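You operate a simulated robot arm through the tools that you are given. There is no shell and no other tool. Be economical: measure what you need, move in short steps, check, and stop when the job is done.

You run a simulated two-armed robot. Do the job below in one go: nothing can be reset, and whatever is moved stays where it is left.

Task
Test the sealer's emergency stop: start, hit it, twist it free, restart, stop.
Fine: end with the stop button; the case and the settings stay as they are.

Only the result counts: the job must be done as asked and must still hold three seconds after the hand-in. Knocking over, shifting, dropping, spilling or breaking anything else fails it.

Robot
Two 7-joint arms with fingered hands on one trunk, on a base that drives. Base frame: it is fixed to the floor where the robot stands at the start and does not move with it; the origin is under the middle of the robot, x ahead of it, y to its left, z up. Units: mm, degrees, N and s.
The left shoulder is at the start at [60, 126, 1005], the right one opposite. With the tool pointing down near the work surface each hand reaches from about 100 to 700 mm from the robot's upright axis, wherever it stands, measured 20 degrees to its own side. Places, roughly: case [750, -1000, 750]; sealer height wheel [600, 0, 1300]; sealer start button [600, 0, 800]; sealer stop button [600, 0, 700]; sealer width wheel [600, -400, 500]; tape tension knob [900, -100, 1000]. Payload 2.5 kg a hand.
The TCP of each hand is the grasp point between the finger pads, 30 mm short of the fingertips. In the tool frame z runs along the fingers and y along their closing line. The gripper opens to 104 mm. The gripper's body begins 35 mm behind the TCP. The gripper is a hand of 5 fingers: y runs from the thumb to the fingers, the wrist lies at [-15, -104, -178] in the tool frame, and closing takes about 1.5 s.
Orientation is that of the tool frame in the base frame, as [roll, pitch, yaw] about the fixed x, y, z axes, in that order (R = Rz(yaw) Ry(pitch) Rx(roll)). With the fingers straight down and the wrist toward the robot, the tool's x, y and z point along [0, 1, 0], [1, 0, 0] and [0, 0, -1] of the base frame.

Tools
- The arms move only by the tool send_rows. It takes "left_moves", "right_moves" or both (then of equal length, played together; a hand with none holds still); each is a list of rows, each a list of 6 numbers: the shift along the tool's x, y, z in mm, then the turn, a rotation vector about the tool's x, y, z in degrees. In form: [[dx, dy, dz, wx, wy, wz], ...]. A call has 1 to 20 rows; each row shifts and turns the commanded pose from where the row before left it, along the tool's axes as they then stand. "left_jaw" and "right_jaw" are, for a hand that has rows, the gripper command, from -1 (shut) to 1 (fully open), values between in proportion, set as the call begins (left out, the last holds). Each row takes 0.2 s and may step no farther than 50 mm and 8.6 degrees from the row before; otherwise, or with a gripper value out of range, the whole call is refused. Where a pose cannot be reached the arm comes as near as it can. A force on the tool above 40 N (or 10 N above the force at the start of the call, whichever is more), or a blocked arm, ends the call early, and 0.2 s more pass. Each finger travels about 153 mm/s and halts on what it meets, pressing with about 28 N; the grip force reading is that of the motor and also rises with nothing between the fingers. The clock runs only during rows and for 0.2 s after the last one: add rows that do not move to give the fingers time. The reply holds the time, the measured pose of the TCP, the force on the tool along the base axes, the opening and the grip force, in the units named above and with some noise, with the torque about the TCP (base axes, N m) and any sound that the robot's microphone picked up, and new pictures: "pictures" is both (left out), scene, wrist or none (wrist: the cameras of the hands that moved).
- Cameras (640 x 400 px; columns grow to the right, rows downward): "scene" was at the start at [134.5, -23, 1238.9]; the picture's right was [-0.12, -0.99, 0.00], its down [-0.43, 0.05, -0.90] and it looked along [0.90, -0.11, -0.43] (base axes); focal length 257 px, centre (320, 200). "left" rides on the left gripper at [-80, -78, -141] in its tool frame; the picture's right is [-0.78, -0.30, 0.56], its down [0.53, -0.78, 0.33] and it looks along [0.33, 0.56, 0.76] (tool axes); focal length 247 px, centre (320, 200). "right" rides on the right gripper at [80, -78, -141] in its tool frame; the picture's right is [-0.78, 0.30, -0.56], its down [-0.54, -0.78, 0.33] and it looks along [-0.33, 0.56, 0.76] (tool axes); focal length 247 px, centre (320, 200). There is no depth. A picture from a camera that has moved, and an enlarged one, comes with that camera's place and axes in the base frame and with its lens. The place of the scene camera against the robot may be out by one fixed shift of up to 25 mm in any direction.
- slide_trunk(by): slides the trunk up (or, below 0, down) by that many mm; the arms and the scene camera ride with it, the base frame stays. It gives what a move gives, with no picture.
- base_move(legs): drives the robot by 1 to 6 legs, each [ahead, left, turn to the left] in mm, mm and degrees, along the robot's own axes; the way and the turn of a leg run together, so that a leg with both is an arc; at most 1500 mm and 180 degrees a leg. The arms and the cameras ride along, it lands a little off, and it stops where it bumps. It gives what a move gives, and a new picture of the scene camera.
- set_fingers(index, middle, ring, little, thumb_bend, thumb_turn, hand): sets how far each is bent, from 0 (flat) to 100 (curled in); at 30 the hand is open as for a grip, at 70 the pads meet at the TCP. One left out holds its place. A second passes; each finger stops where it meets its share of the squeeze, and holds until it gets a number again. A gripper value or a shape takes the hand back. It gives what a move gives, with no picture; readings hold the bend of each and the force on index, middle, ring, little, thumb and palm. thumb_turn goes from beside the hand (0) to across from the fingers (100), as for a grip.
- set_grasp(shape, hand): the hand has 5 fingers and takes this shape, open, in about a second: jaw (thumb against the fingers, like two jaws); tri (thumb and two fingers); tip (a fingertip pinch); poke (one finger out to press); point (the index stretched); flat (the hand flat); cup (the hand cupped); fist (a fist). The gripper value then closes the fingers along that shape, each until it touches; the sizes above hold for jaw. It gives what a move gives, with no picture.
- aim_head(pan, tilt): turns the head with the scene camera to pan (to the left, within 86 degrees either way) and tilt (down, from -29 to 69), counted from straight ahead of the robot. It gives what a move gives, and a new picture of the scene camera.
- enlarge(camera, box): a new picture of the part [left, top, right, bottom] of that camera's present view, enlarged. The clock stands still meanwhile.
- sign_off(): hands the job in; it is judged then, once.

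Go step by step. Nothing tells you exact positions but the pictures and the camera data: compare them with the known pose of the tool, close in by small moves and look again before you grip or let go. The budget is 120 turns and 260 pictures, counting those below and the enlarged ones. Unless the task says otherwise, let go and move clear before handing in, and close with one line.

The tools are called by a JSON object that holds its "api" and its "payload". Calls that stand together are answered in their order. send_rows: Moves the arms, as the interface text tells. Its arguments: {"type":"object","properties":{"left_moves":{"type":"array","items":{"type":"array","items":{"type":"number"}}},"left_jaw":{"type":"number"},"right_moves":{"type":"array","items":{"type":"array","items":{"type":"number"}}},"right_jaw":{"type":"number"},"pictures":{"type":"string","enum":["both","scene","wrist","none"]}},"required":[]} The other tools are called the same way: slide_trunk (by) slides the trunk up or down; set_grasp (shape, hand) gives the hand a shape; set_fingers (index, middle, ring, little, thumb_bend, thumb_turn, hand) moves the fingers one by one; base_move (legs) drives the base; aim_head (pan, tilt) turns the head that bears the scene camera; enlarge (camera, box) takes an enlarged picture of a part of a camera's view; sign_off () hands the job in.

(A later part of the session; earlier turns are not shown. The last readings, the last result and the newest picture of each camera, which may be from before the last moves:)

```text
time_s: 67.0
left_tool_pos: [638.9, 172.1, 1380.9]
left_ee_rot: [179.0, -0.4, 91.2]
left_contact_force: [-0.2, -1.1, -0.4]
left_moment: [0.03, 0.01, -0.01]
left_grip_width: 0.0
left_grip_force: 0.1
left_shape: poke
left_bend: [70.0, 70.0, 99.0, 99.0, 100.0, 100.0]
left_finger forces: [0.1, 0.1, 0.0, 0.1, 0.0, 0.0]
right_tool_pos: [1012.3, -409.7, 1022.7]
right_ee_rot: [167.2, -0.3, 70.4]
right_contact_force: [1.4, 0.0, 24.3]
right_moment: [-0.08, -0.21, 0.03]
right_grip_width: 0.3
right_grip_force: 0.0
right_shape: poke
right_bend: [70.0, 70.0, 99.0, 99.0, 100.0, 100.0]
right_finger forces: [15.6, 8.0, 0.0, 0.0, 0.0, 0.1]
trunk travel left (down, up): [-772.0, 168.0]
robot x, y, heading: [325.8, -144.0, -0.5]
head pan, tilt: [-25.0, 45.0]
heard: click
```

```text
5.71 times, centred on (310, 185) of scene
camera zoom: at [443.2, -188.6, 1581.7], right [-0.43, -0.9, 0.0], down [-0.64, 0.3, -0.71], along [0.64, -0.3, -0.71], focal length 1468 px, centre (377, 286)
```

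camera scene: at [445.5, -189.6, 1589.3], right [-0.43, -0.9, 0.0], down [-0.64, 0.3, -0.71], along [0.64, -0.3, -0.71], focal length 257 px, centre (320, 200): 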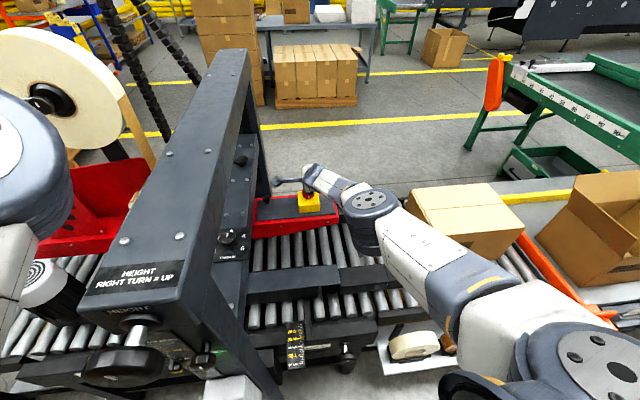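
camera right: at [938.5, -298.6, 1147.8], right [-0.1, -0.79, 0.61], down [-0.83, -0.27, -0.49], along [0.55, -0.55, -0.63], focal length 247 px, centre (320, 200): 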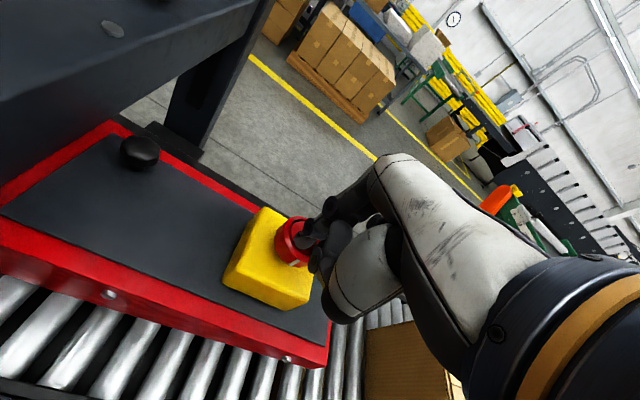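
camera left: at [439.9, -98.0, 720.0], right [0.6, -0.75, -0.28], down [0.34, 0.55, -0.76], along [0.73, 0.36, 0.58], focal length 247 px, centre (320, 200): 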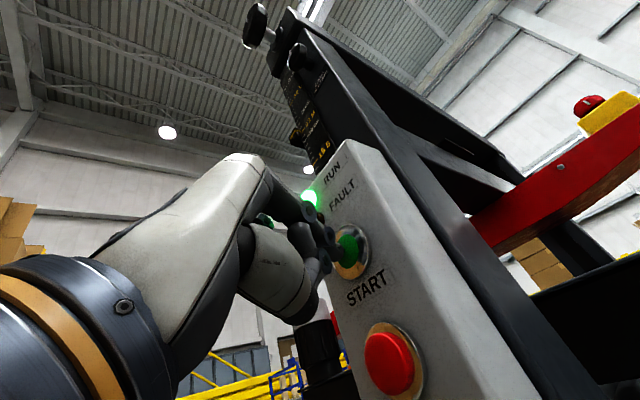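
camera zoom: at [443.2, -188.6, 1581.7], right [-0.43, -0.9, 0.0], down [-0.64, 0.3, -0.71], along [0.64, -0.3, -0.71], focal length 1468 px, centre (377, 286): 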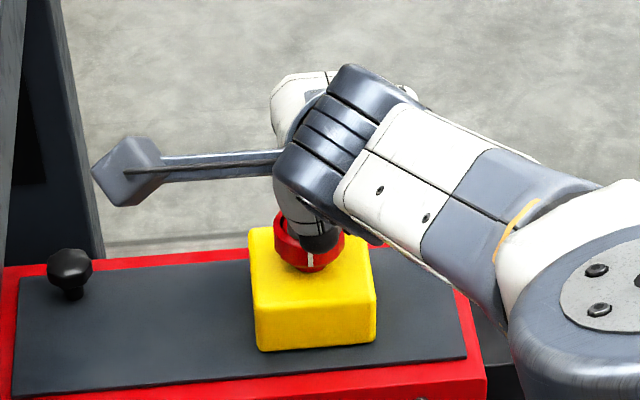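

A click was heard, so the emergency stop is pressed. I'll lift the finger and check the RUN lamp, and also my left elbow's clearance, since I must lower the trunk to grip the head.

{"api": "send_rows", "payload": {"right_moves": [[0, 4.2, -19.6, 0, 0, 0], [0, 8.4, -39.2, 0, 0, 0], [0, 8.4, -39.2, 0, 0, 0], [0, 0, 0, 0, 0, 0]], "pictures": "wrist"}}

{"api": "enlarge", "payload": {"camera": "scene", "box": [240, 150, 360, 240]}}

{"api": "aim_head", "payload": {"pan": 15, "tilt": 50}}

```text
time_s: 68.0
left_tool_pos: [640.5, 170.8, 1380.8]
left_ee_rot: [179.0, -0.4, 91.3]
left_contact_force: [0.2, 0.0, 0.3]
left_moment: [0.0, 0.02, 0.02]
left_grip_width: 0.0
left_grip_force: 0.1
left_shape: poke
left_bend: [70.0, 70.0, 99.0, 99.0, 100.0, 100.0]
left_finger forces: [0.0, 0.1, 0.0, 0.0, 0.1, 0.0]
right_tool_pos: [1011.5, -412.5, 1117.7]
right_ee_rot: [167.9, -0.1, 70.3]
right_contact_force: [0.4, 0.2, 0.6]
right_moment: [-0.03, 0.0, 0.02]
right_grip_width: 0.3
right_grip_force: 0.1
right_shape: poke
right_bend: [70.0, 70.0, 99.0, 99.0, 100.0, 100.0]
right_finger forces: [0.0, 0.0, 0.1, 0.1, 0.0, 0.0]
trunk travel left (down, up): [-772.0, 168.0]
robot x, y, heading: [327.7, -139.8, -0.4]
head pan, tilt: [-25.0, 45.0]
camera right: at [939.8, -301.2, 1240.0], right [-0.1, -0.79, 0.61], down [-0.83, -0.27, -0.49], along [0.55, -0.55, -0.63], focal length 247 px, centre (320, 200)
```

right: 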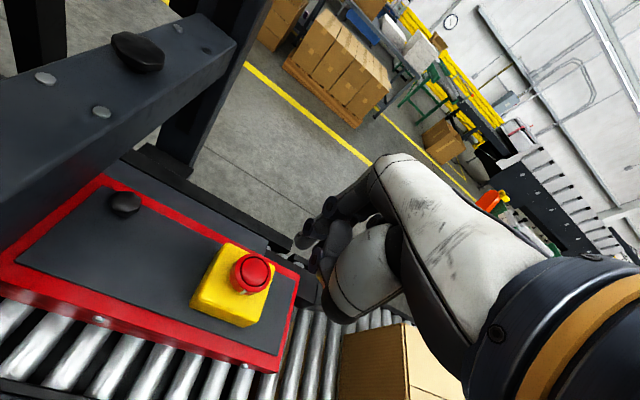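

```text
4.44 times, centred on (300, 195) of scene
camera zoom: at [446.1, -189.7, 1581.1], right [-0.43, -0.9, 0.0], down [-0.64, 0.3, -0.71], along [0.64, -0.3, -0.71], focal length 1142 px, centre (409, 222)
```

zoom: 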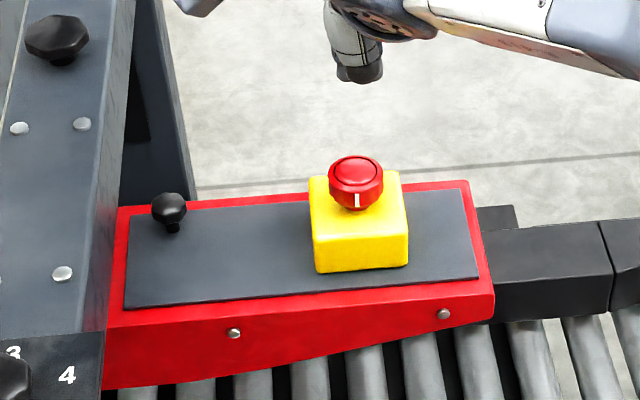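

```text
time_s: 69.1
left_tool_pos: [641.4, 170.4, 1380.2]
left_ee_rot: [179.1, -0.3, 91.2]
left_contact_force: [0.8, -0.6, 0.6]
left_moment: [0.01, -0.01, 0.0]
left_grip_width: 0.0
left_grip_force: 0.0
left_shape: poke
left_bend: [70.0, 70.0, 99.0, 99.0, 100.0, 100.0]
left_finger forces: [0.0, 0.1, 0.0, 0.0, 0.0, 0.1]
right_tool_pos: [1013.2, -411.8, 1117.4]
right_ee_rot: [167.8, -0.1, 70.3]
right_contact_force: [-0.7, 0.3, -0.3]
right_moment: [0.0, 0.0, -0.01]
right_grip_width: 0.1
right_grip_force: 0.0
right_shape: poke
right_bend: [70.0, 70.0, 99.0, 99.0, 100.0, 100.0]
right_finger forces: [0.0, 0.1, 0.0, 0.1, 0.1, 0.0]
trunk travel left (down, up): [-772.0, 168.0]
robot x, y, heading: [329.5, -142.3, -0.2]
head pan, tilt: [15.0, 50.0]
camera scene: at [447.2, -135.7, 1574.2], right [0.25, -0.97, 0.0], down [-0.74, -0.19, -0.64], along [0.62, 0.16, -0.77], focal length 257 px, centre (320, 200)
```

scene: 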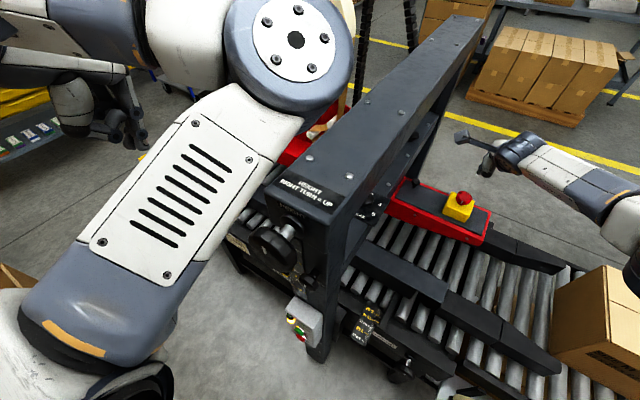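

I'll check the lamps, and raise the left hand so the elbow stays clear when the trunk comes down.

{"api": "enlarge", "payload": {"camera": "scene", "box": [240, 190, 380, 380]}}

{"api": "send_rows", "payload": {"left_moves": [[0, 0, -20, 0, 0, 0], [0, 0, -20, 0, 0, 0], [0, 0, -20, 0, 0, 0], [0, 0, -20, 0, 0, 0], [0, 0, 0, 0, 0, 0]], "pictures": "scene"}}

```text
2.11 times, centred on (310, 285) of scene
camera zoom: at [447.2, -135.7, 1574.2], right [0.25, -0.97, 0.0], down [-0.74, -0.19, -0.64], along [0.62, 0.16, -0.77], focal length 541 px, centre (341, 21)
```

zoom: 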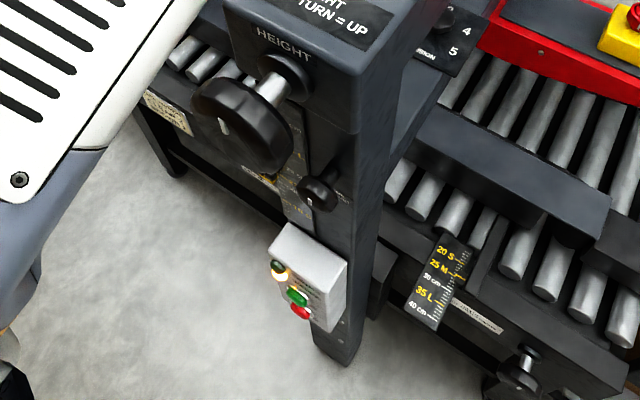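

```text
time_s: 70.3
left_tool_pos: [638.8, 176.3, 1456.2]
left_ee_rot: [-179.9, 0.0, 92.8]
left_contact_force: [0.2, -0.1, 0.7]
left_moment: [-0.02, 0.01, -0.01]
left_grip_width: 0.2
left_grip_force: 0.0
left_shape: poke
left_bend: [70.0, 70.0, 99.0, 99.0, 100.0, 100.0]
left_finger forces: [0.1, 0.0, 0.0, 0.0, 0.0, 0.0]
right_tool_pos: [1013.5, -411.3, 1117.9]
right_ee_rot: [167.8, -0.2, 70.4]
right_contact_force: [0.6, 0.0, -0.4]
right_moment: [0.01, 0.01, 0.01]
right_grip_width: 0.0
right_grip_force: 0.0
right_shape: poke
right_bend: [70.0, 70.0, 99.0, 99.0, 100.0, 100.0]
right_finger forces: [0.1, 0.0, 0.0, 0.0, 0.1, 0.0]
trunk travel left (down, up): [-772.0, 168.0]
robot x, y, heading: [330.0, -141.7, -0.4]
head pan, tilt: [15.0, 50.0]
camera scene: at [447.3, -135.6, 1574.2], right [0.25, -0.97, 0.0], down [-0.74, -0.19, -0.64], along [0.62, 0.16, -0.77], focal length 257 px, centre (320, 200)
```

scene: 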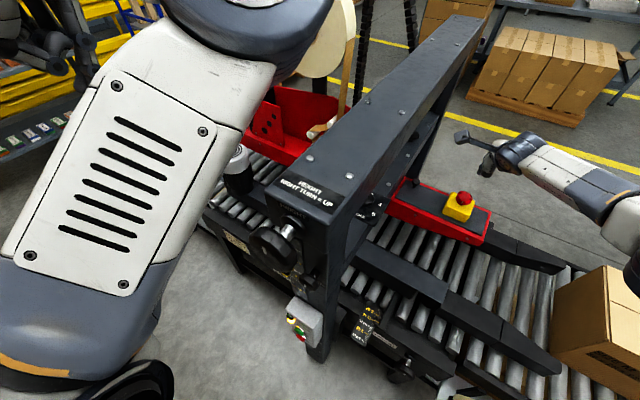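

The FAULT lamp is lit, so the stop registered. Next I'll lower the trunk 60 mm, open the right hand as a jaw, and edge the base 45 mm ahead for twisting reach.

{"api": "set_grasp", "payload": {"hand": "right", "shape": "jaw"}}

{"api": "base_move", "payload": {"legs": [[45, 0, 0]]}}

{"api": "slide_trunk", "payload": {"by": -45}}

{"api": "aim_head", "payload": {"pan": -25, "tilt": 45}}

```text
time_s: 71.2
left_tool_pos: [639.4, 176.6, 1455.7]
left_ee_rot: [179.9, 0.4, 92.8]
left_contact_force: [-0.4, 0.1, -0.1]
left_moment: [-0.03, -0.02, 0.0]
left_grip_width: 0.0
left_grip_force: 0.1
left_shape: poke
left_bend: [70.0, 70.0, 99.0, 99.0, 100.0, 100.0]
left_finger forces: [0.1, 0.1, 0.0, 0.0, 0.0, 0.1]
right_tool_pos: [1012.3, -412.6, 1117.6]
right_ee_rot: [167.8, -0.2, 70.4]
right_contact_force: [0.1, -1.2, 0.5]
right_moment: [-0.03, 0.01, 0.01]
right_grip_width: 104.1
right_grip_force: 0.1
right_shape: jaw
right_bend: [30.0, 30.0, 30.0, 30.0, 30.0, 98.0]
right_finger forces: [0.0, 0.0, 0.0, 0.0, 0.0, 0.1]
trunk travel left (down, up): [-772.0, 168.0]
robot x, y, heading: [326.1, -142.6, -0.2]
head pan, tilt: [15.0, 50.0]
```

```text
time_s: 72.1
left_tool_pos: [682.5, 177.3, 1456.5]
left_ee_rot: [179.8, 0.5, 92.7]
left_contact_force: [1.6, -0.6, -0.1]
left_moment: [0.01, -0.03, 0.0]
left_grip_width: 0.0
left_grip_force: 0.0
left_shape: poke
left_bend: [70.0, 70.0, 99.0, 99.0, 100.0, 100.0]
left_finger forces: [0.0, 0.1, 0.0, 0.0, 0.1, 0.1]
right_tool_pos: [1055.3, -412.7, 1117.8]
right_ee_rot: [167.9, -0.2, 70.4]
right_contact_force: [-0.5, 0.3, -0.8]
right_moment: [-0.01, 0.04, 0.0]
right_grip_width: 103.8
right_grip_force: 0.0
right_shape: jaw
right_bend: [30.0, 30.0, 30.0, 30.0, 30.0, 98.0]
right_finger forces: [0.0, 0.0, 0.0, 0.0, 0.0, 0.1]
trunk travel left (down, up): [-772.0, 168.0]
robot x, y, heading: [369.3, -140.4, -0.5]
head pan, tilt: [15.0, 50.0]
camera scene: at [491.5, -136.0, 1574.1], right [0.25, -0.97, 0.0], down [-0.74, -0.19, -0.64], along [0.62, 0.16, -0.77], focal length 257 px, centre (320, 200)
```

scene: 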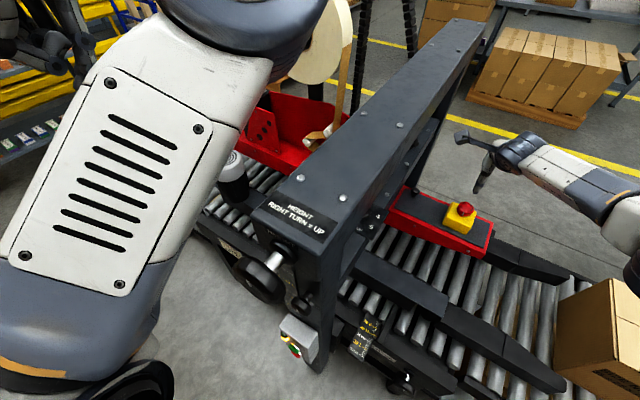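

```text
time_s: 73.0
left_tool_pos: [680.9, 177.5, 1409.9]
left_ee_rot: [179.7, 0.7, 92.8]
left_contact_force: [0.3, -0.1, -0.4]
left_moment: [-0.01, 0.01, -0.01]
left_grip_width: 0.1
left_grip_force: 0.1
left_shape: poke
left_bend: [70.0, 70.0, 99.0, 99.0, 100.0, 100.0]
left_finger forces: [0.0, 0.0, 0.0, 0.0, 0.0, 0.1]
right_tool_pos: [1055.5, -413.6, 1072.4]
right_ee_rot: [167.8, -0.2, 70.4]
right_contact_force: [0.0, 0.9, 0.2]
right_moment: [-0.02, 0.04, 0.03]
right_grip_width: 103.8
right_grip_force: 0.1
right_shape: jaw
right_bend: [30.0, 30.0, 30.0, 30.0, 30.0, 98.0]
right_finger forces: [0.0, 0.0, 0.1, 0.1, 0.1, 0.1]
trunk travel left (down, up): [-727.0, 213.0]
robot x, y, heading: [371.6, -141.8, -0.3]
head pan, tilt: [15.0, 50.0]
```

```text
time_s: 74.0
left_tool_pos: [682.2, 176.8, 1411.5]
left_ee_rot: [179.7, 0.7, 92.8]
left_contact_force: [0.3, 0.6, 0.5]
left_moment: [0.0, 0.01, -0.01]
left_grip_width: 0.0
left_grip_force: 0.0
left_shape: poke
left_bend: [70.0, 70.0, 99.0, 99.0, 100.0, 100.0]
left_finger forces: [0.1, 0.0, 0.1, 0.1, 0.0, 0.0]
right_tool_pos: [1054.9, -413.8, 1073.1]
right_ee_rot: [167.8, -0.1, 70.3]
right_contact_force: [0.2, 0.6, 0.2]
right_moment: [0.01, -0.03, -0.03]
right_grip_width: 104.1
right_grip_force: 0.0
right_shape: jaw
right_bend: [30.0, 30.0, 30.0, 30.0, 30.0, 98.0]
right_finger forces: [0.0, 0.1, 0.0, 0.0, 0.0, 0.1]
trunk travel left (down, up): [-727.0, 213.0]
robot x, y, heading: [371.9, -141.8, -0.6]
head pan, tilt: [-25.0, 45.0]
camera scene: at [489.4, -190.2, 1536.1], right [-0.43, -0.9, 0.0], down [-0.64, 0.3, -0.71], along [0.64, -0.3, -0.71], focal length 257 px, centre (320, 200)
```

scene: 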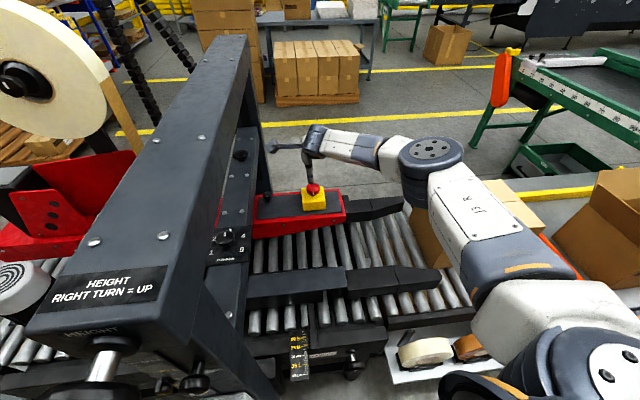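

The view is clear. I'll turn the open hand about 32° counterclockwise about the vertical, centre it over the mushroom, and look before lowering.

{"api": "send_rows", "payload": {"right_moves": [[0, 0, 0, 0, 1.66, -7.82], [0, 0, 0, 0, 1.66, -7.82], [0, 0, 0, 0, 1.66, -7.82], [0, 0, 0, 0, 1.66, -7.82], [7.2, -16.7, 7.7, 0, 0, 0], [7.2, -16.7, 7.7, 0, 0, 0], [0, 0, 0, 0, 0, 0]]}}

{"api": "enlarge", "payload": {"camera": "scene", "box": [260, 150, 360, 220]}}

{"api": "enlarge", "payload": {"camera": "right", "box": [180, 130, 400, 330]}}

```text
time_s: 75.6
left_tool_pos: [681.6, 179.4, 1410.4]
left_ee_rot: [179.7, 0.6, 92.7]
left_contact_force: [-0.2, -0.5, 0.4]
left_moment: [0.06, 0.0, -0.02]
left_grip_width: 0.0
left_grip_force: 0.1
left_shape: poke
left_bend: [70.0, 70.0, 99.0, 99.0, 100.0, 100.0]
left_finger forces: [0.0, 0.1, 0.0, 0.0, 0.0, 0.1]
right_tool_pos: [1009.1, -402.8, 1046.2]
right_ee_rot: [167.8, 0.0, 98.2]
right_contact_force: [-0.1, 0.3, 0.3]
right_moment: [-0.01, 0.0, -0.01]
right_grip_width: 103.9
right_grip_force: 0.1
right_shape: jaw
right_bend: [30.0, 30.0, 30.0, 30.0, 30.0, 98.0]
right_finger forces: [0.0, 0.0, 0.0, 0.0, 0.0, 0.0]
right hand out of reach, approached as far as the arm can: row 4
trunk travel left (down, up): [-727.0, 213.0]
robot x, y, heading: [371.3, -142.1, -0.6]
head pan, tilt: [-25.0, 45.0]
camera scene: at [489.5, -190.1, 1536.1], right [-0.43, -0.9, 0.0], down [-0.64, 0.3, -0.71], along [0.64, -0.3, -0.71], focal length 257 px, centre (320, 200)
camera right: at [893.0, -338.2, 1167.8], right [0.28, -0.74, 0.61], down [-0.61, -0.63, -0.49], along [0.74, -0.23, -0.63], focal length 247 px, centre (320, 200)
```

scene: 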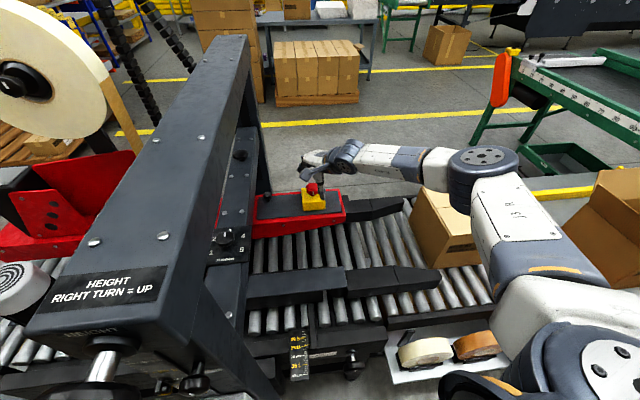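
right: 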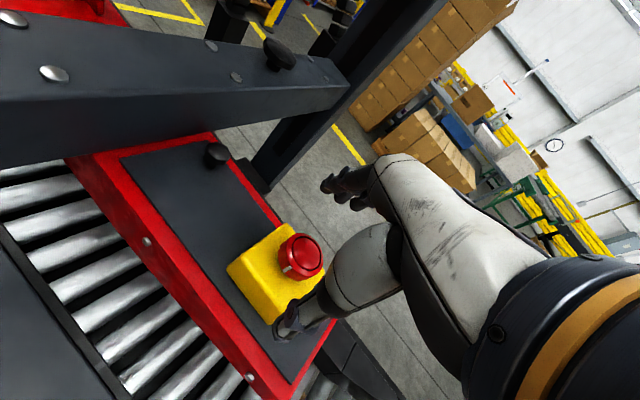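

```text
5.71 times, centred on (310, 185) of scene
camera zoom: at [489.5, -190.1, 1536.1], right [-0.43, -0.9, 0.0], down [-0.64, 0.3, -0.71], along [0.64, -0.3, -0.71], focal length 1468 px, centre (377, 286)
```

zoom: 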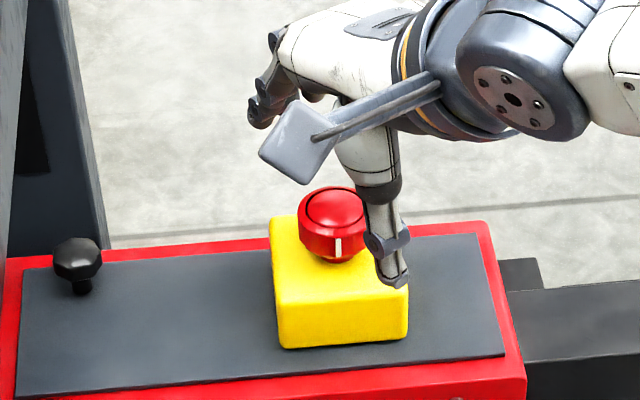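

```text
2.00 times, centred on (290, 230) of right
camera zoom: at [893.0, -338.2, 1167.8], right [0.28, -0.74, 0.61], down [-0.61, -0.63, -0.49], along [0.74, -0.23, -0.63], focal length 494 px, centre (380, 140)
```

zoom: 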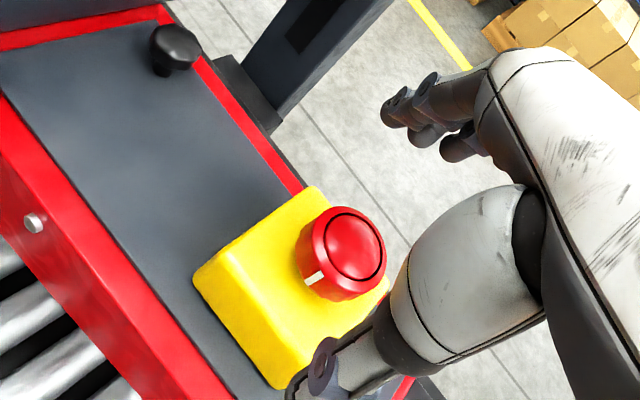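

The mushroom's axis is at about [1025, -409] with its top near 993, and the box top near 955. I'll centre the jaw on it and lower to TCP z of about 1000.

{"api": "send_rows", "payload": {"right_moves": [[-8.7, 14.6, 3.1, 0, 0, 0], [0, -4.8, 22.5, 0, 0, 0], [0, -4.8, 22.5, 0, 0, 0], [0, 0, 0, 0, 0, 0]]}}

{"api": "enlarge", "payload": {"camera": "scene", "box": [260, 150, 360, 220]}}

{"api": "enlarge", "payload": {"camera": "right", "box": [220, 130, 400, 330]}}

```text
time_s: 76.6
left_tool_pos: [681.4, 176.7, 1411.5]
left_ee_rot: [179.6, 0.7, 92.8]
left_contact_force: [-0.4, 0.8, -0.5]
left_moment: [-0.01, 0.03, -0.01]
left_grip_width: 0.0
left_grip_force: 0.0
left_shape: poke
left_bend: [70.0, 70.0, 99.0, 99.0, 100.0, 100.0]
left_finger forces: [0.0, 0.0, 0.0, 0.1, 0.0, 0.0]
right_tool_pos: [1025.7, -407.1, 1000.6]
right_ee_rot: [167.7, -0.1, 98.3]
right_contact_force: [-0.7, 0.6, -0.4]
right_moment: [0.01, -0.02, -0.02]
right_grip_width: 104.1
right_grip_force: 0.2
right_shape: jaw
right_bend: [30.0, 30.0, 30.0, 30.0, 30.0, 98.0]
right_finger forces: [0.0, 0.0, 0.0, 0.0, 0.0, 0.0]
trunk travel left (down, up): [-727.0, 213.0]
robot x, y, heading: [370.9, -145.0, -0.6]
head pan, tilt: [-25.0, 45.0]
camera scene: at [489.1, -190.4, 1536.2], right [-0.43, -0.9, 0.0], down [-0.64, 0.3, -0.71], along [0.64, -0.3, -0.71], focal length 257 px, centre (320, 200)
camera right: at [909.3, -342.9, 1122.5], right [0.28, -0.74, 0.61], down [-0.61, -0.63, -0.49], along [0.75, -0.23, -0.63], focal length 247 px, centre (320, 200)
```

scene: 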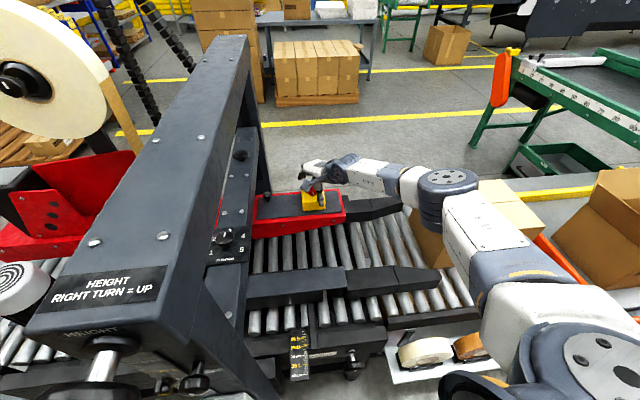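
right: 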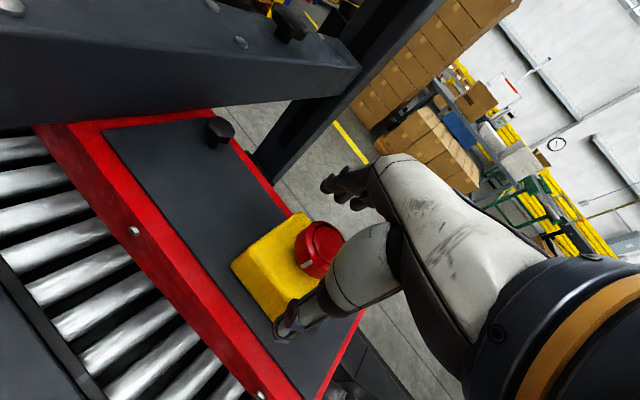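

```text
5.71 times, centred on (310, 185) of scene
camera zoom: at [489.1, -190.4, 1536.2], right [-0.43, -0.9, 0.0], down [-0.64, 0.3, -0.71], along [0.64, -0.3, -0.71], focal length 1468 px, centre (377, 286)
```

zoom: 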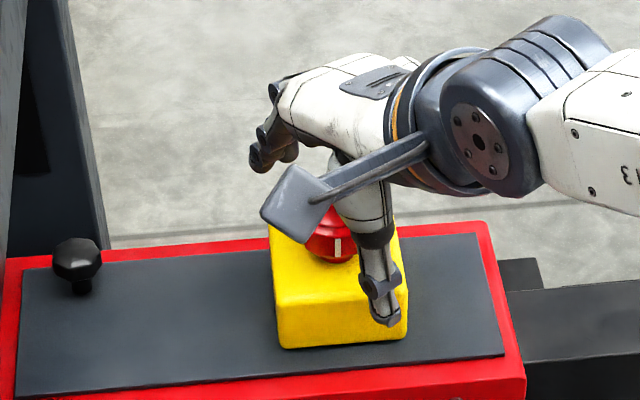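

```text
2.00 times, centred on (310, 230) of right
camera zoom: at [909.3, -342.9, 1122.5], right [0.28, -0.74, 0.61], down [-0.61, -0.63, -0.49], along [0.75, -0.23, -0.63], focal length 494 px, centre (340, 140)
```

zoom: 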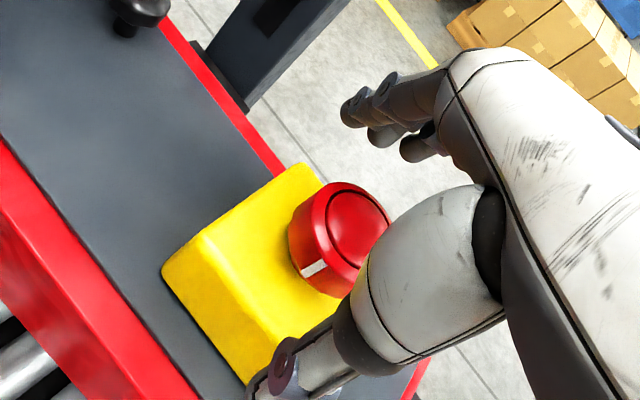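

The mushroom sits between thumb and fingers. I'll close on it.

{"api": "send_rows", "payload": {"right_moves": [[0, 0, 0, 0, 0, 0], [0, 0, 0, 0, 0, 0], [0, 0, 0, 0, 0, 0], [0, 0, 0, 0, 0, 0], [0, 0, 0, 0, 0, 0], [0, 0, 0, 0, 0, 0], [0, 0, 0, 0, 0, 0]], "right_jaw": -1, "pictures": "wrist"}}

{"api": "enlarge", "payload": {"camera": "scene", "box": [260, 150, 360, 220]}}

{"api": "enlarge", "payload": {"camera": "right", "box": [220, 130, 400, 330]}}

```text
time_s: 78.2
left_tool_pos: [680.2, 178.8, 1410.9]
left_ee_rot: [179.7, 0.7, 92.8]
left_contact_force: [0.8, 0.2, 0.0]
left_moment: [0.03, 0.0, 0.0]
left_grip_width: 0.0
left_grip_force: 0.1
left_shape: poke
left_bend: [70.0, 70.0, 99.0, 99.0, 100.0, 100.0]
left_finger forces: [0.0, 0.0, 0.0, 0.0, 0.0, 0.1]
right_tool_pos: [1025.3, -405.8, 1000.2]
right_ee_rot: [167.8, 0.1, 98.2]
right_contact_force: [-1.9, 3.2, 2.8]
right_moment: [0.04, 0.57, -0.07]
right_grip_width: 47.8
right_grip_force: 27.9
right_shape: jaw
right_bend: [74.0, 54.0, 61.0, 58.0, 61.0, 99.0]
right_finger forces: [12.8, 8.4, 0.2, 0.0, 22.8, 0.1]
trunk travel left (down, up): [-727.0, 213.0]
robot x, y, heading: [371.8, -139.5, -0.3]
head pan, tilt: [-25.0, 45.0]
camera right: at [909.1, -341.9, 1123.0], right [0.28, -0.74, 0.61], down [-0.6, -0.63, -0.49], along [0.75, -0.23, -0.63], focal length 247 px, centre (320, 200)
```

right: 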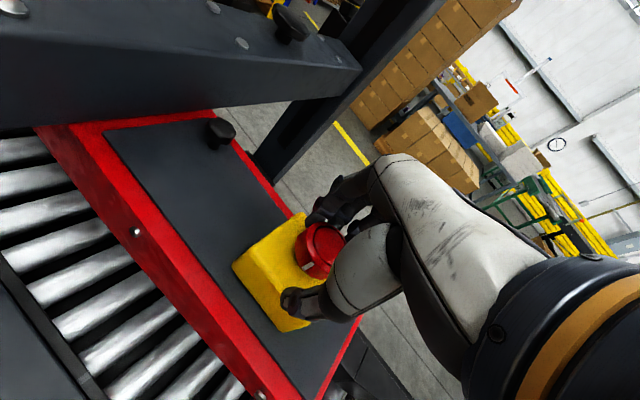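

```text
5.71 times, centred on (310, 185) of scene
camera zoom: at [488.9, -189.6, 1536.2], right [-0.43, -0.9, 0.0], down [-0.64, 0.3, -0.71], along [0.64, -0.3, -0.71], focal length 1468 px, centre (377, 286)
```

zoom: 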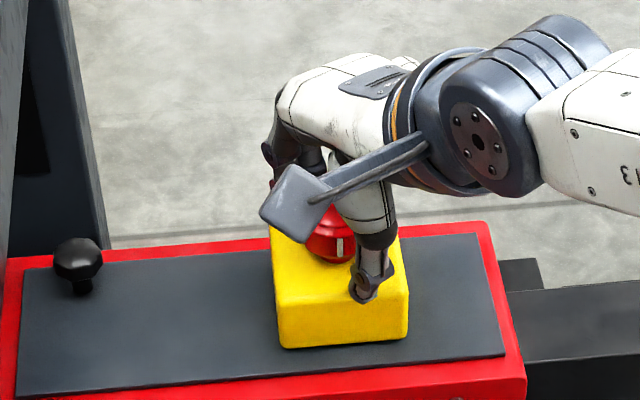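

```text
2.00 times, centred on (310, 230) of right
camera zoom: at [909.1, -341.9, 1123.0], right [0.28, -0.74, 0.61], down [-0.6, -0.63, -0.49], along [0.75, -0.23, -0.63], focal length 494 px, centre (340, 140)
```

zoom: 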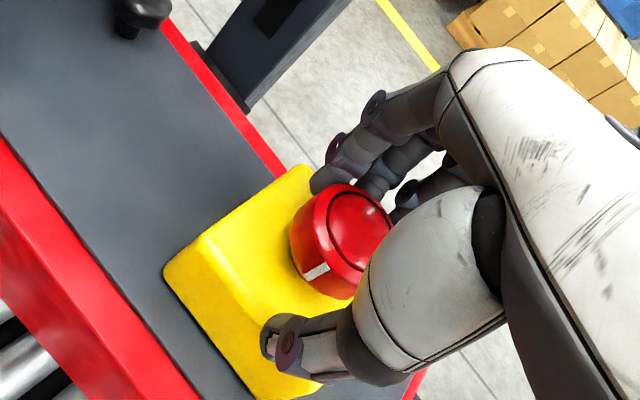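

It grips the head: width 48 mm, thumb against index and middle. I'll twist clockwise in 8° steps and watch the torque and sound.

{"api": "send_rows", "payload": {"right_moves": [[0, 0, 0, 0, -1.66, 7.82], [0, 0, 0, 0, -1.66, 7.82], [0, 0, 0, 0, -1.66, 7.82], [0, 0, 0, 0, 0, 0]], "pictures": "wrist"}}

{"api": "enlarge", "payload": {"camera": "scene", "box": [260, 150, 360, 220]}}

```text
time_s: 79.2
left_tool_pos: [680.7, 178.1, 1411.0]
left_ee_rot: [179.7, 0.8, 92.9]
left_contact_force: [0.4, 0.8, 0.1]
left_moment: [-0.04, 0.01, 0.0]
left_grip_width: 0.3
left_grip_force: 0.0
left_shape: poke
left_bend: [70.0, 70.0, 99.0, 99.0, 100.0, 100.0]
left_finger forces: [0.0, 0.1, 0.0, 0.1, 0.0, 0.0]
right_tool_pos: [1025.1, -410.4, 999.7]
right_ee_rot: [167.6, -0.1, 73.9]
right_contact_force: [5.2, -4.0, 7.3]
right_moment: [-0.02, 0.21, -0.12]
right_grip_width: 44.9
right_grip_force: 28.5
right_shape: jaw
right_bend: [73.0, 55.0, 63.0, 58.0, 63.0, 100.0]
right_finger forces: [18.1, 7.9, 0.1, 0.0, 22.0, 0.1]
trunk travel left (down, up): [-727.0, 213.0]
robot x, y, heading: [374.1, -142.0, -0.5]
head pan, tilt: [-25.0, 45.0]
camera right: at [944.9, -304.7, 1122.1], right [-0.05, -0.79, 0.61], down [-0.81, -0.32, -0.49], along [0.59, -0.52, -0.62], focal length 247 px, centre (320, 200)
```

right: 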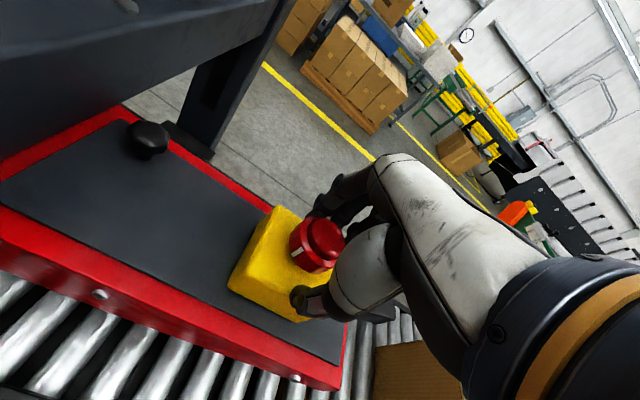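

```text
5.71 times, centred on (310, 185) of scene
camera zoom: at [489.0, -190.6, 1536.3], right [-0.43, -0.9, 0.0], down [-0.64, 0.3, -0.71], along [0.64, -0.3, -0.71], focal length 1468 px, centre (377, 286)
```

zoom: 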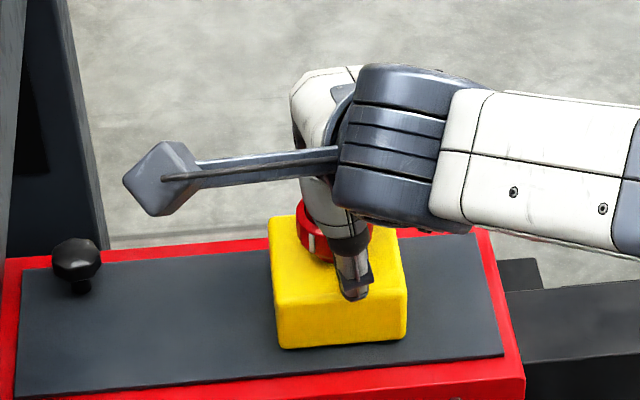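

The head turned along with the hand (the white mark moved left), and the inner cap seems to have risen. I'll look closer.

{"api": "enlarge", "payload": {"camera": "right", "box": [220, 170, 400, 330]}}

{"api": "send_rows", "payload": {"right_moves": [[0, 0, 0, 0, -1.66, 7.82], [0, 0, 0, 0, -1.66, 7.82], [0, 0, 0, 0, 0, 0]], "pictures": "wrist"}}

{"api": "enlarge", "payload": {"camera": "right", "box": [220, 170, 400, 330]}}

```text
2.50 times, centred on (310, 250) of right
camera zoom: at [944.9, -304.7, 1122.1], right [-0.05, -0.79, 0.61], down [-0.81, -0.32, -0.49], along [0.59, -0.52, -0.62], focal length 617 px, centre (345, 75)
```

zoom: 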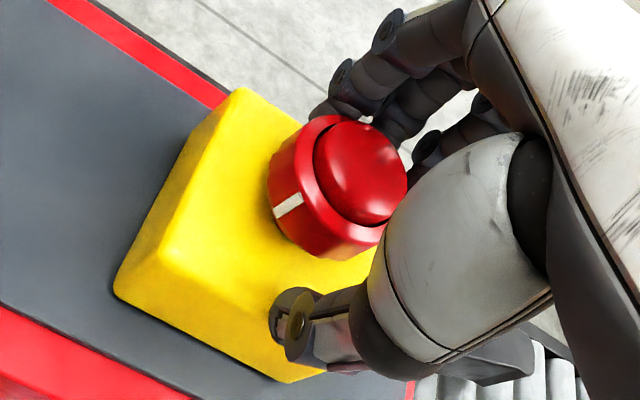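

```text
time_s: 80.0
left_tool_pos: [680.7, 176.7, 1410.6]
left_ee_rot: [179.6, 0.6, 92.8]
left_contact_force: [0.8, -0.2, 1.2]
left_moment: [0.04, 0.0, -0.03]
left_grip_width: 0.0
left_grip_force: 0.1
left_shape: poke
left_bend: [70.0, 70.0, 99.0, 99.0, 100.0, 100.0]
left_finger forces: [0.0, 0.0, 0.0, 0.0, 0.0, 0.0]
right_tool_pos: [1023.6, -411.0, 998.9]
right_ee_rot: [167.7, 0.0, 58.0]
right_contact_force: [5.3, -10.4, 6.8]
right_moment: [-0.34, -0.17, 0.12]
right_grip_width: 42.6
right_grip_force: 28.1
right_shape: jaw
right_bend: [73.0, 55.0, 63.0, 58.0, 64.0, 100.0]
right_finger forces: [18.1, 8.3, 0.0, 0.1, 18.5, 0.0]
trunk travel left (down, up): [-727.0, 213.0]
robot x, y, heading: [373.5, -143.1, -0.6]
head pan, tilt: [-25.0, 45.0]
camera right: at [976.8, -287.3, 1121.3], right [-0.27, -0.75, 0.61], down [-0.87, -0.09, -0.49], along [0.42, -0.66, -0.63], focal length 247 px, centre (320, 200)
```

right: 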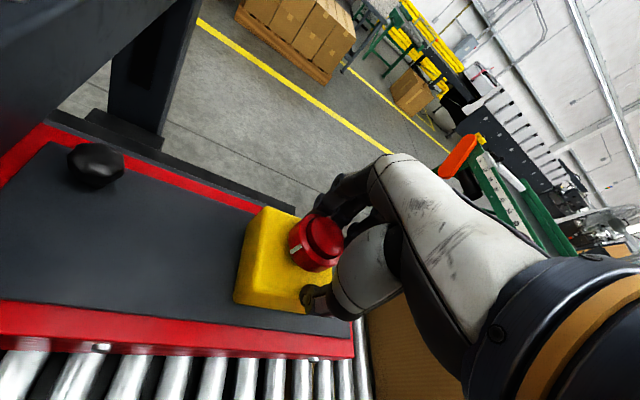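

```text
2.50 times, centred on (310, 250) of right
camera zoom: at [976.8, -287.3, 1121.3], right [-0.27, -0.75, 0.61], down [-0.87, -0.09, -0.49], along [0.42, -0.66, -0.63], focal length 617 px, centre (345, 75)
```

zoom: 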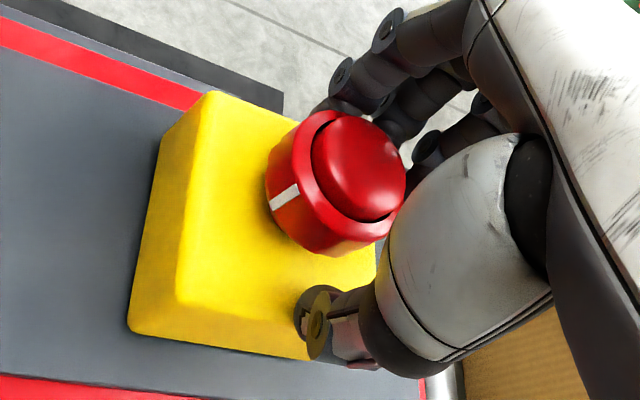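

The cap has popped up as at the start, so the stop is released. I'll let go, lift clear and check the head and lamps.

{"api": "send_rows", "payload": {"right_moves": [[0, 0, 0, 0, 0, 0], [0, 0, 0, 0, 0, 0], [0, 0, 0, 0, 0, 0], [0, 0, 0, 0, 0, 0], [0, 4.2, -19.6, 0, 0, 0], [0, 4.2, -19.6, 0, 0, 0], [0, 8.4, -39.2, 0, 0, 0], [0, 8.4, -39.2, 0, 0, 0], [0, 0, 0, 0, 0, 0]], "right_jaw": 1, "pictures": "wrist"}}

{"api": "enlarge", "payload": {"camera": "scene", "box": [260, 150, 360, 220]}}

{"api": "enlarge", "payload": {"camera": "right", "box": [160, 170, 340, 350]}}

{"api": "aim_head", "payload": {"pan": 15, "tilt": 50}}

{"api": "enlarge", "payload": {"camera": "scene", "box": [240, 200, 380, 390]}}

```text
time_s: 82.0
left_tool_pos: [681.7, 178.4, 1410.9]
left_ee_rot: [179.7, 0.8, 92.8]
left_contact_force: [-0.5, -0.6, 0.2]
left_moment: [0.01, -0.02, 0.04]
left_grip_width: 0.0
left_grip_force: 0.1
left_shape: poke
left_bend: [70.0, 70.0, 99.0, 99.0, 100.0, 100.0]
left_finger forces: [0.0, 0.0, 0.0, 0.0, 0.0, 0.0]
right_tool_pos: [1022.2, -406.5, 1120.4]
right_ee_rot: [167.9, -0.2, 58.2]
right_contact_force: [0.3, 0.1, -0.4]
right_moment: [0.0, -0.02, 0.01]
right_grip_width: 103.8
right_grip_force: 0.0
right_shape: jaw
right_bend: [30.0, 30.0, 30.0, 30.0, 30.0, 98.0]
right_finger forces: [0.0, 0.1, 0.1, 0.0, 0.1, 0.0]
trunk travel left (down, up): [-727.0, 213.0]
robot x, y, heading: [374.0, -147.0, -0.5]
head pan, tilt: [-25.0, 45.0]
camera right: at [975.1, -283.7, 1242.1], right [-0.26, -0.75, 0.6], down [-0.87, -0.09, -0.49], along [0.42, -0.65, -0.63], focal length 247 px, centre (320, 200)
```

right: 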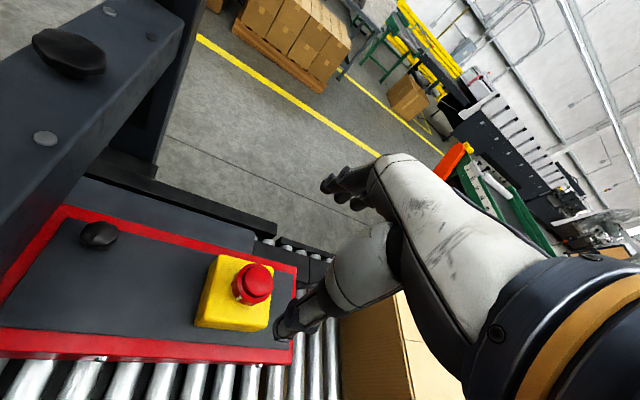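

```text
5.71 times, centred on (310, 185) of scene
camera zoom: at [489.6, -190.4, 1536.1], right [-0.43, -0.9, 0.0], down [-0.64, 0.3, -0.71], along [0.64, -0.3, -0.71], focal length 1468 px, centre (377, 286)
```

zoom: 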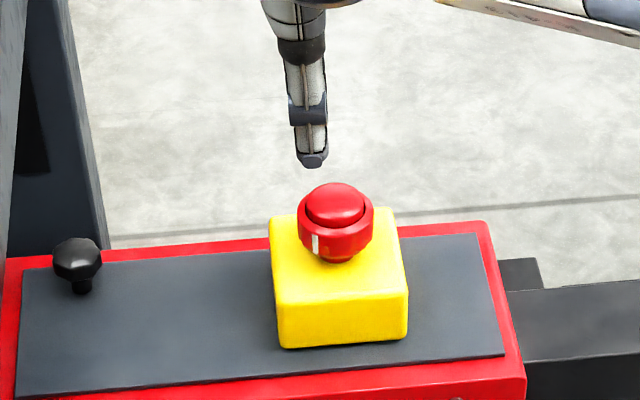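

```text
2.22 times, centred on (250, 260) of right
camera zoom: at [975.1, -283.7, 1242.1], right [-0.26, -0.75, 0.6], down [-0.87, -0.09, -0.49], along [0.42, -0.65, -0.63], focal length 549 px, centre (476, 67)
```

zoom: 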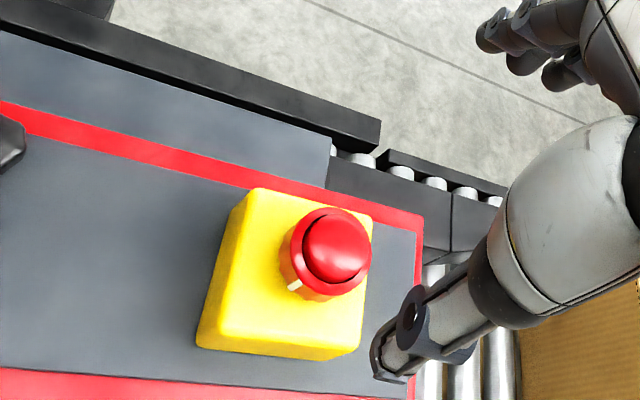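

```text
time_s: 83.1
left_tool_pos: [681.9, 177.5, 1410.6]
left_ee_rot: [179.7, 0.7, 92.8]
left_contact_force: [-0.2, -0.7, 1.1]
left_moment: [0.01, 0.0, 0.0]
left_grip_width: 0.3
left_grip_force: 0.0
left_shape: poke
left_bend: [70.0, 70.0, 99.0, 99.0, 100.0, 100.0]
left_finger forces: [0.0, 0.0, 0.0, 0.0, 0.1, 0.0]
right_tool_pos: [1023.5, -408.0, 1119.3]
right_ee_rot: [167.9, 0.0, 58.1]
right_contact_force: [-0.1, 0.8, -0.6]
right_moment: [0.0, 0.0, 0.01]
right_grip_width: 103.8
right_grip_force: 0.1
right_shape: jaw
right_bend: [30.0, 30.0, 30.0, 30.0, 30.0, 98.0]
right_finger forces: [0.0, 0.1, 0.0, 0.1, 0.0, 0.1]
trunk travel left (down, up): [-727.0, 213.0]
robot x, y, heading: [373.8, -142.6, -0.7]
head pan, tilt: [15.0, 50.0]
camera scene: at [490.5, -136.1, 1529.2], right [0.25, -0.97, 0.0], down [-0.74, -0.19, -0.64], along [0.62, 0.16, -0.77], focal length 257 px, centre (320, 200)
```

scene: 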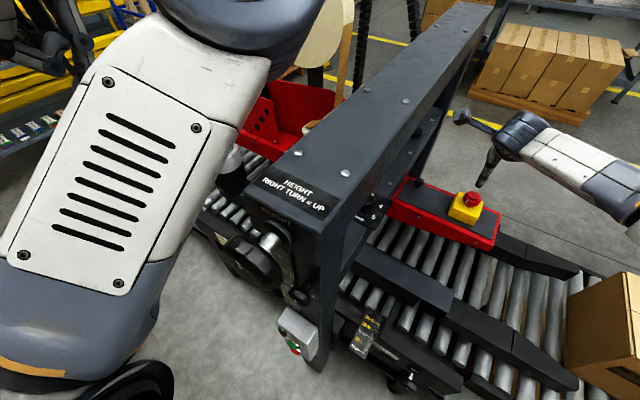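

```text
2.11 times, centred on (310, 295) of scene
camera zoom: at [490.5, -136.1, 1529.2], right [0.25, -0.97, 0.0], down [-0.74, -0.19, -0.64], along [0.62, 0.16, -0.77], focal length 541 px, centre (341, 0)
```

zoom: 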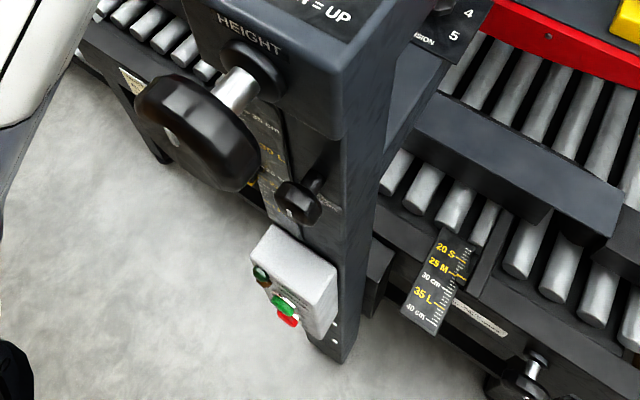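

The FAULT lamp is out and the head is released. I'll raise the trunk a little, back straight out, and return to the button position.

{"api": "slide_trunk", "payload": {"by": 60}}

{"api": "base_move", "payload": {"legs": [[-375, 0, 0.6], [0, -46, 0]]}}

{"api": "send_rows", "payload": {"right_moves": [[0, -25, -12, 8, 0, 0], [0, -30, -10, 4, 0, 0], [0, -30, -10, 0, 0, 0], [0, -30, -10, 0, 0, -8], [0, -30, -10, 0, 0, -8], [0, -30, -10, 0, 0, -8], [0, -30, -10, 0, 0, -8], [0, -30, -10, 0, 0, 0], [0, 0, 0, 0, 0, 0]], "left_moves": [[0, 0, 0, 0, 0, 0], [-10, 20, 8, 0, 0, 0], [-20, 25, 10, 0, 0, 0], [-20, 25, 10, 0, 0, 0], [-20, 25, 10, 0, 0, 0], [-20, 25, 10, 0, 0, 0], [-20, 25, 10, 0, 0, 0], [-20, 25, 10, 0, 0, 0], [0, 0, 0, 0, 0, 0]], "pictures": "scene"}}

```text
time_s: 84.1
left_tool_pos: [681.4, 177.6, 1470.3]
left_ee_rot: [179.7, 0.6, 92.7]
left_contact_force: [0.4, 0.8, -0.1]
left_moment: [0.01, 0.01, -0.05]
left_grip_width: 0.0
left_grip_force: 0.1
left_shape: poke
left_bend: [70.0, 70.0, 99.0, 99.0, 100.0, 100.0]
left_finger forces: [0.1, 0.1, 0.1, 0.1, 0.0, 0.0]
right_tool_pos: [1023.5, -407.8, 1179.0]
right_ee_rot: [167.7, 0.0, 58.2]
right_contact_force: [0.4, 0.2, -0.5]
right_moment: [0.02, 0.05, 0.02]
right_grip_width: 103.8
right_grip_force: 0.1
right_shape: jaw
right_bend: [30.0, 30.0, 30.0, 30.0, 30.0, 98.0]
right_finger forces: [0.1, 0.0, 0.0, 0.1, 0.0, 0.1]
trunk travel left (down, up): [-787.0, 153.0]
robot x, y, heading: [369.1, -143.1, -0.6]
head pan, tilt: [15.0, 50.0]
```

```text
time_s: 87.0
left_tool_pos: [296.9, 136.0, 1471.5]
left_ee_rot: [179.7, 0.8, 94.6]
left_contact_force: [-0.5, 0.3, -0.2]
left_moment: [0.03, 0.0, 0.01]
left_grip_width: 0.0
left_grip_force: 0.2
left_shape: poke
left_bend: [70.0, 70.0, 99.0, 99.0, 100.0, 100.0]
left_finger forces: [0.0, 0.0, 0.0, 0.1, 0.1, 0.0]
right_tool_pos: [655.7, -435.4, 1179.1]
right_ee_rot: [167.8, -0.2, 60.1]
right_contact_force: [0.8, 0.6, -0.2]
right_moment: [0.0, -0.04, -0.03]
right_grip_width: 103.7
right_grip_force: 0.1
right_shape: jaw
right_bend: [30.0, 30.0, 30.0, 30.0, 30.0, 98.0]
right_finger forces: [0.1, 0.1, 0.1, 0.0, 0.0, 0.0]
trunk travel left (down, up): [-787.0, 153.0]
robot x, y, heading: [-1.1, -194.4, 1.0]
head pan, tilt: [15.0, 50.0]
camera scene: at [114.9, -182.2, 1589.3], right [0.28, -0.96, 0.0], down [-0.73, -0.21, -0.64], along [0.62, 0.18, -0.77], focal length 257 px, centre (320, 200)
```

scene: 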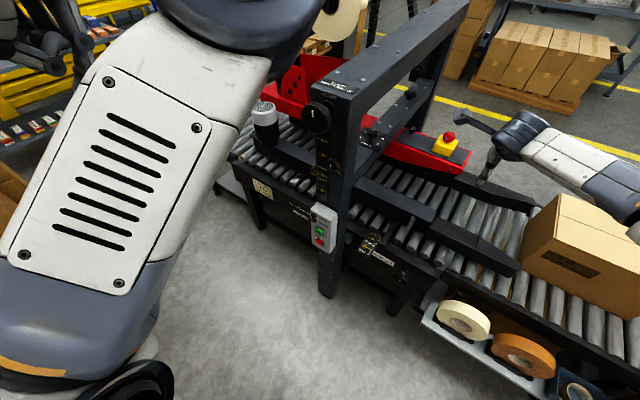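

```text
time_s: 89.0
left_tool_pos: [491.6, 66.1, 1412.3]
left_ee_rot: [179.7, 0.7, 94.7]
left_contact_force: [-0.6, -1.2, -0.7]
left_moment: [0.0, -0.03, 0.01]
left_grip_width: 0.0
left_grip_force: 0.2
left_shape: poke
left_bend: [70.0, 70.0, 99.0, 99.0, 100.0, 100.0]
left_finger forces: [0.0, 0.1, 0.0, 0.1, 0.1, 0.0]
left hand out of reach, approached as far as the arm can: row 3, 4, 5, 6
right_tool_pos: [436.7, -357.2, 1254.3]
right_ee_rot: [179.9, 0.0, 92.1]
right_contact_force: [-0.8, 0.3, 0.4]
right_moment: [0.03, 0.0, 0.02]
right_grip_width: 103.9
right_grip_force: 0.0
right_shape: jaw
right_bend: [30.0, 30.0, 30.0, 30.0, 30.0, 98.0]
right_finger forces: [0.0, 0.0, 0.0, 0.0, 0.0, 0.1]
trunk travel left (down, up): [-787.0, 153.0]
robot x, y, heading: [-4.0, -190.7, 1.2]
head pan, tilt: [15.0, 50.0]
camera scene: at [115.1, -181.3, 1589.2], right [0.28, -0.96, 0.0], down [-0.74, -0.22, -0.64], along [0.62, 0.18, -0.77], focal length 257 px, centre (320, 200)
```

scene: 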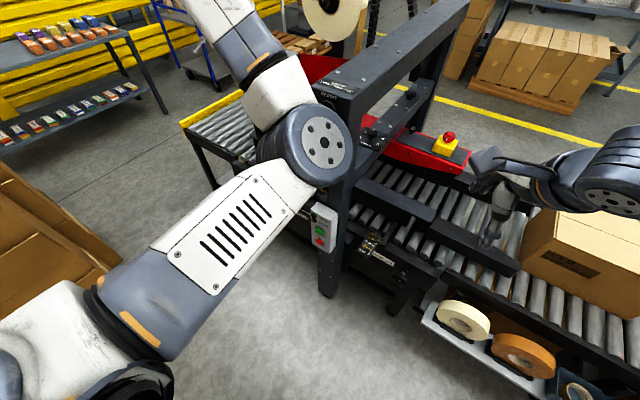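

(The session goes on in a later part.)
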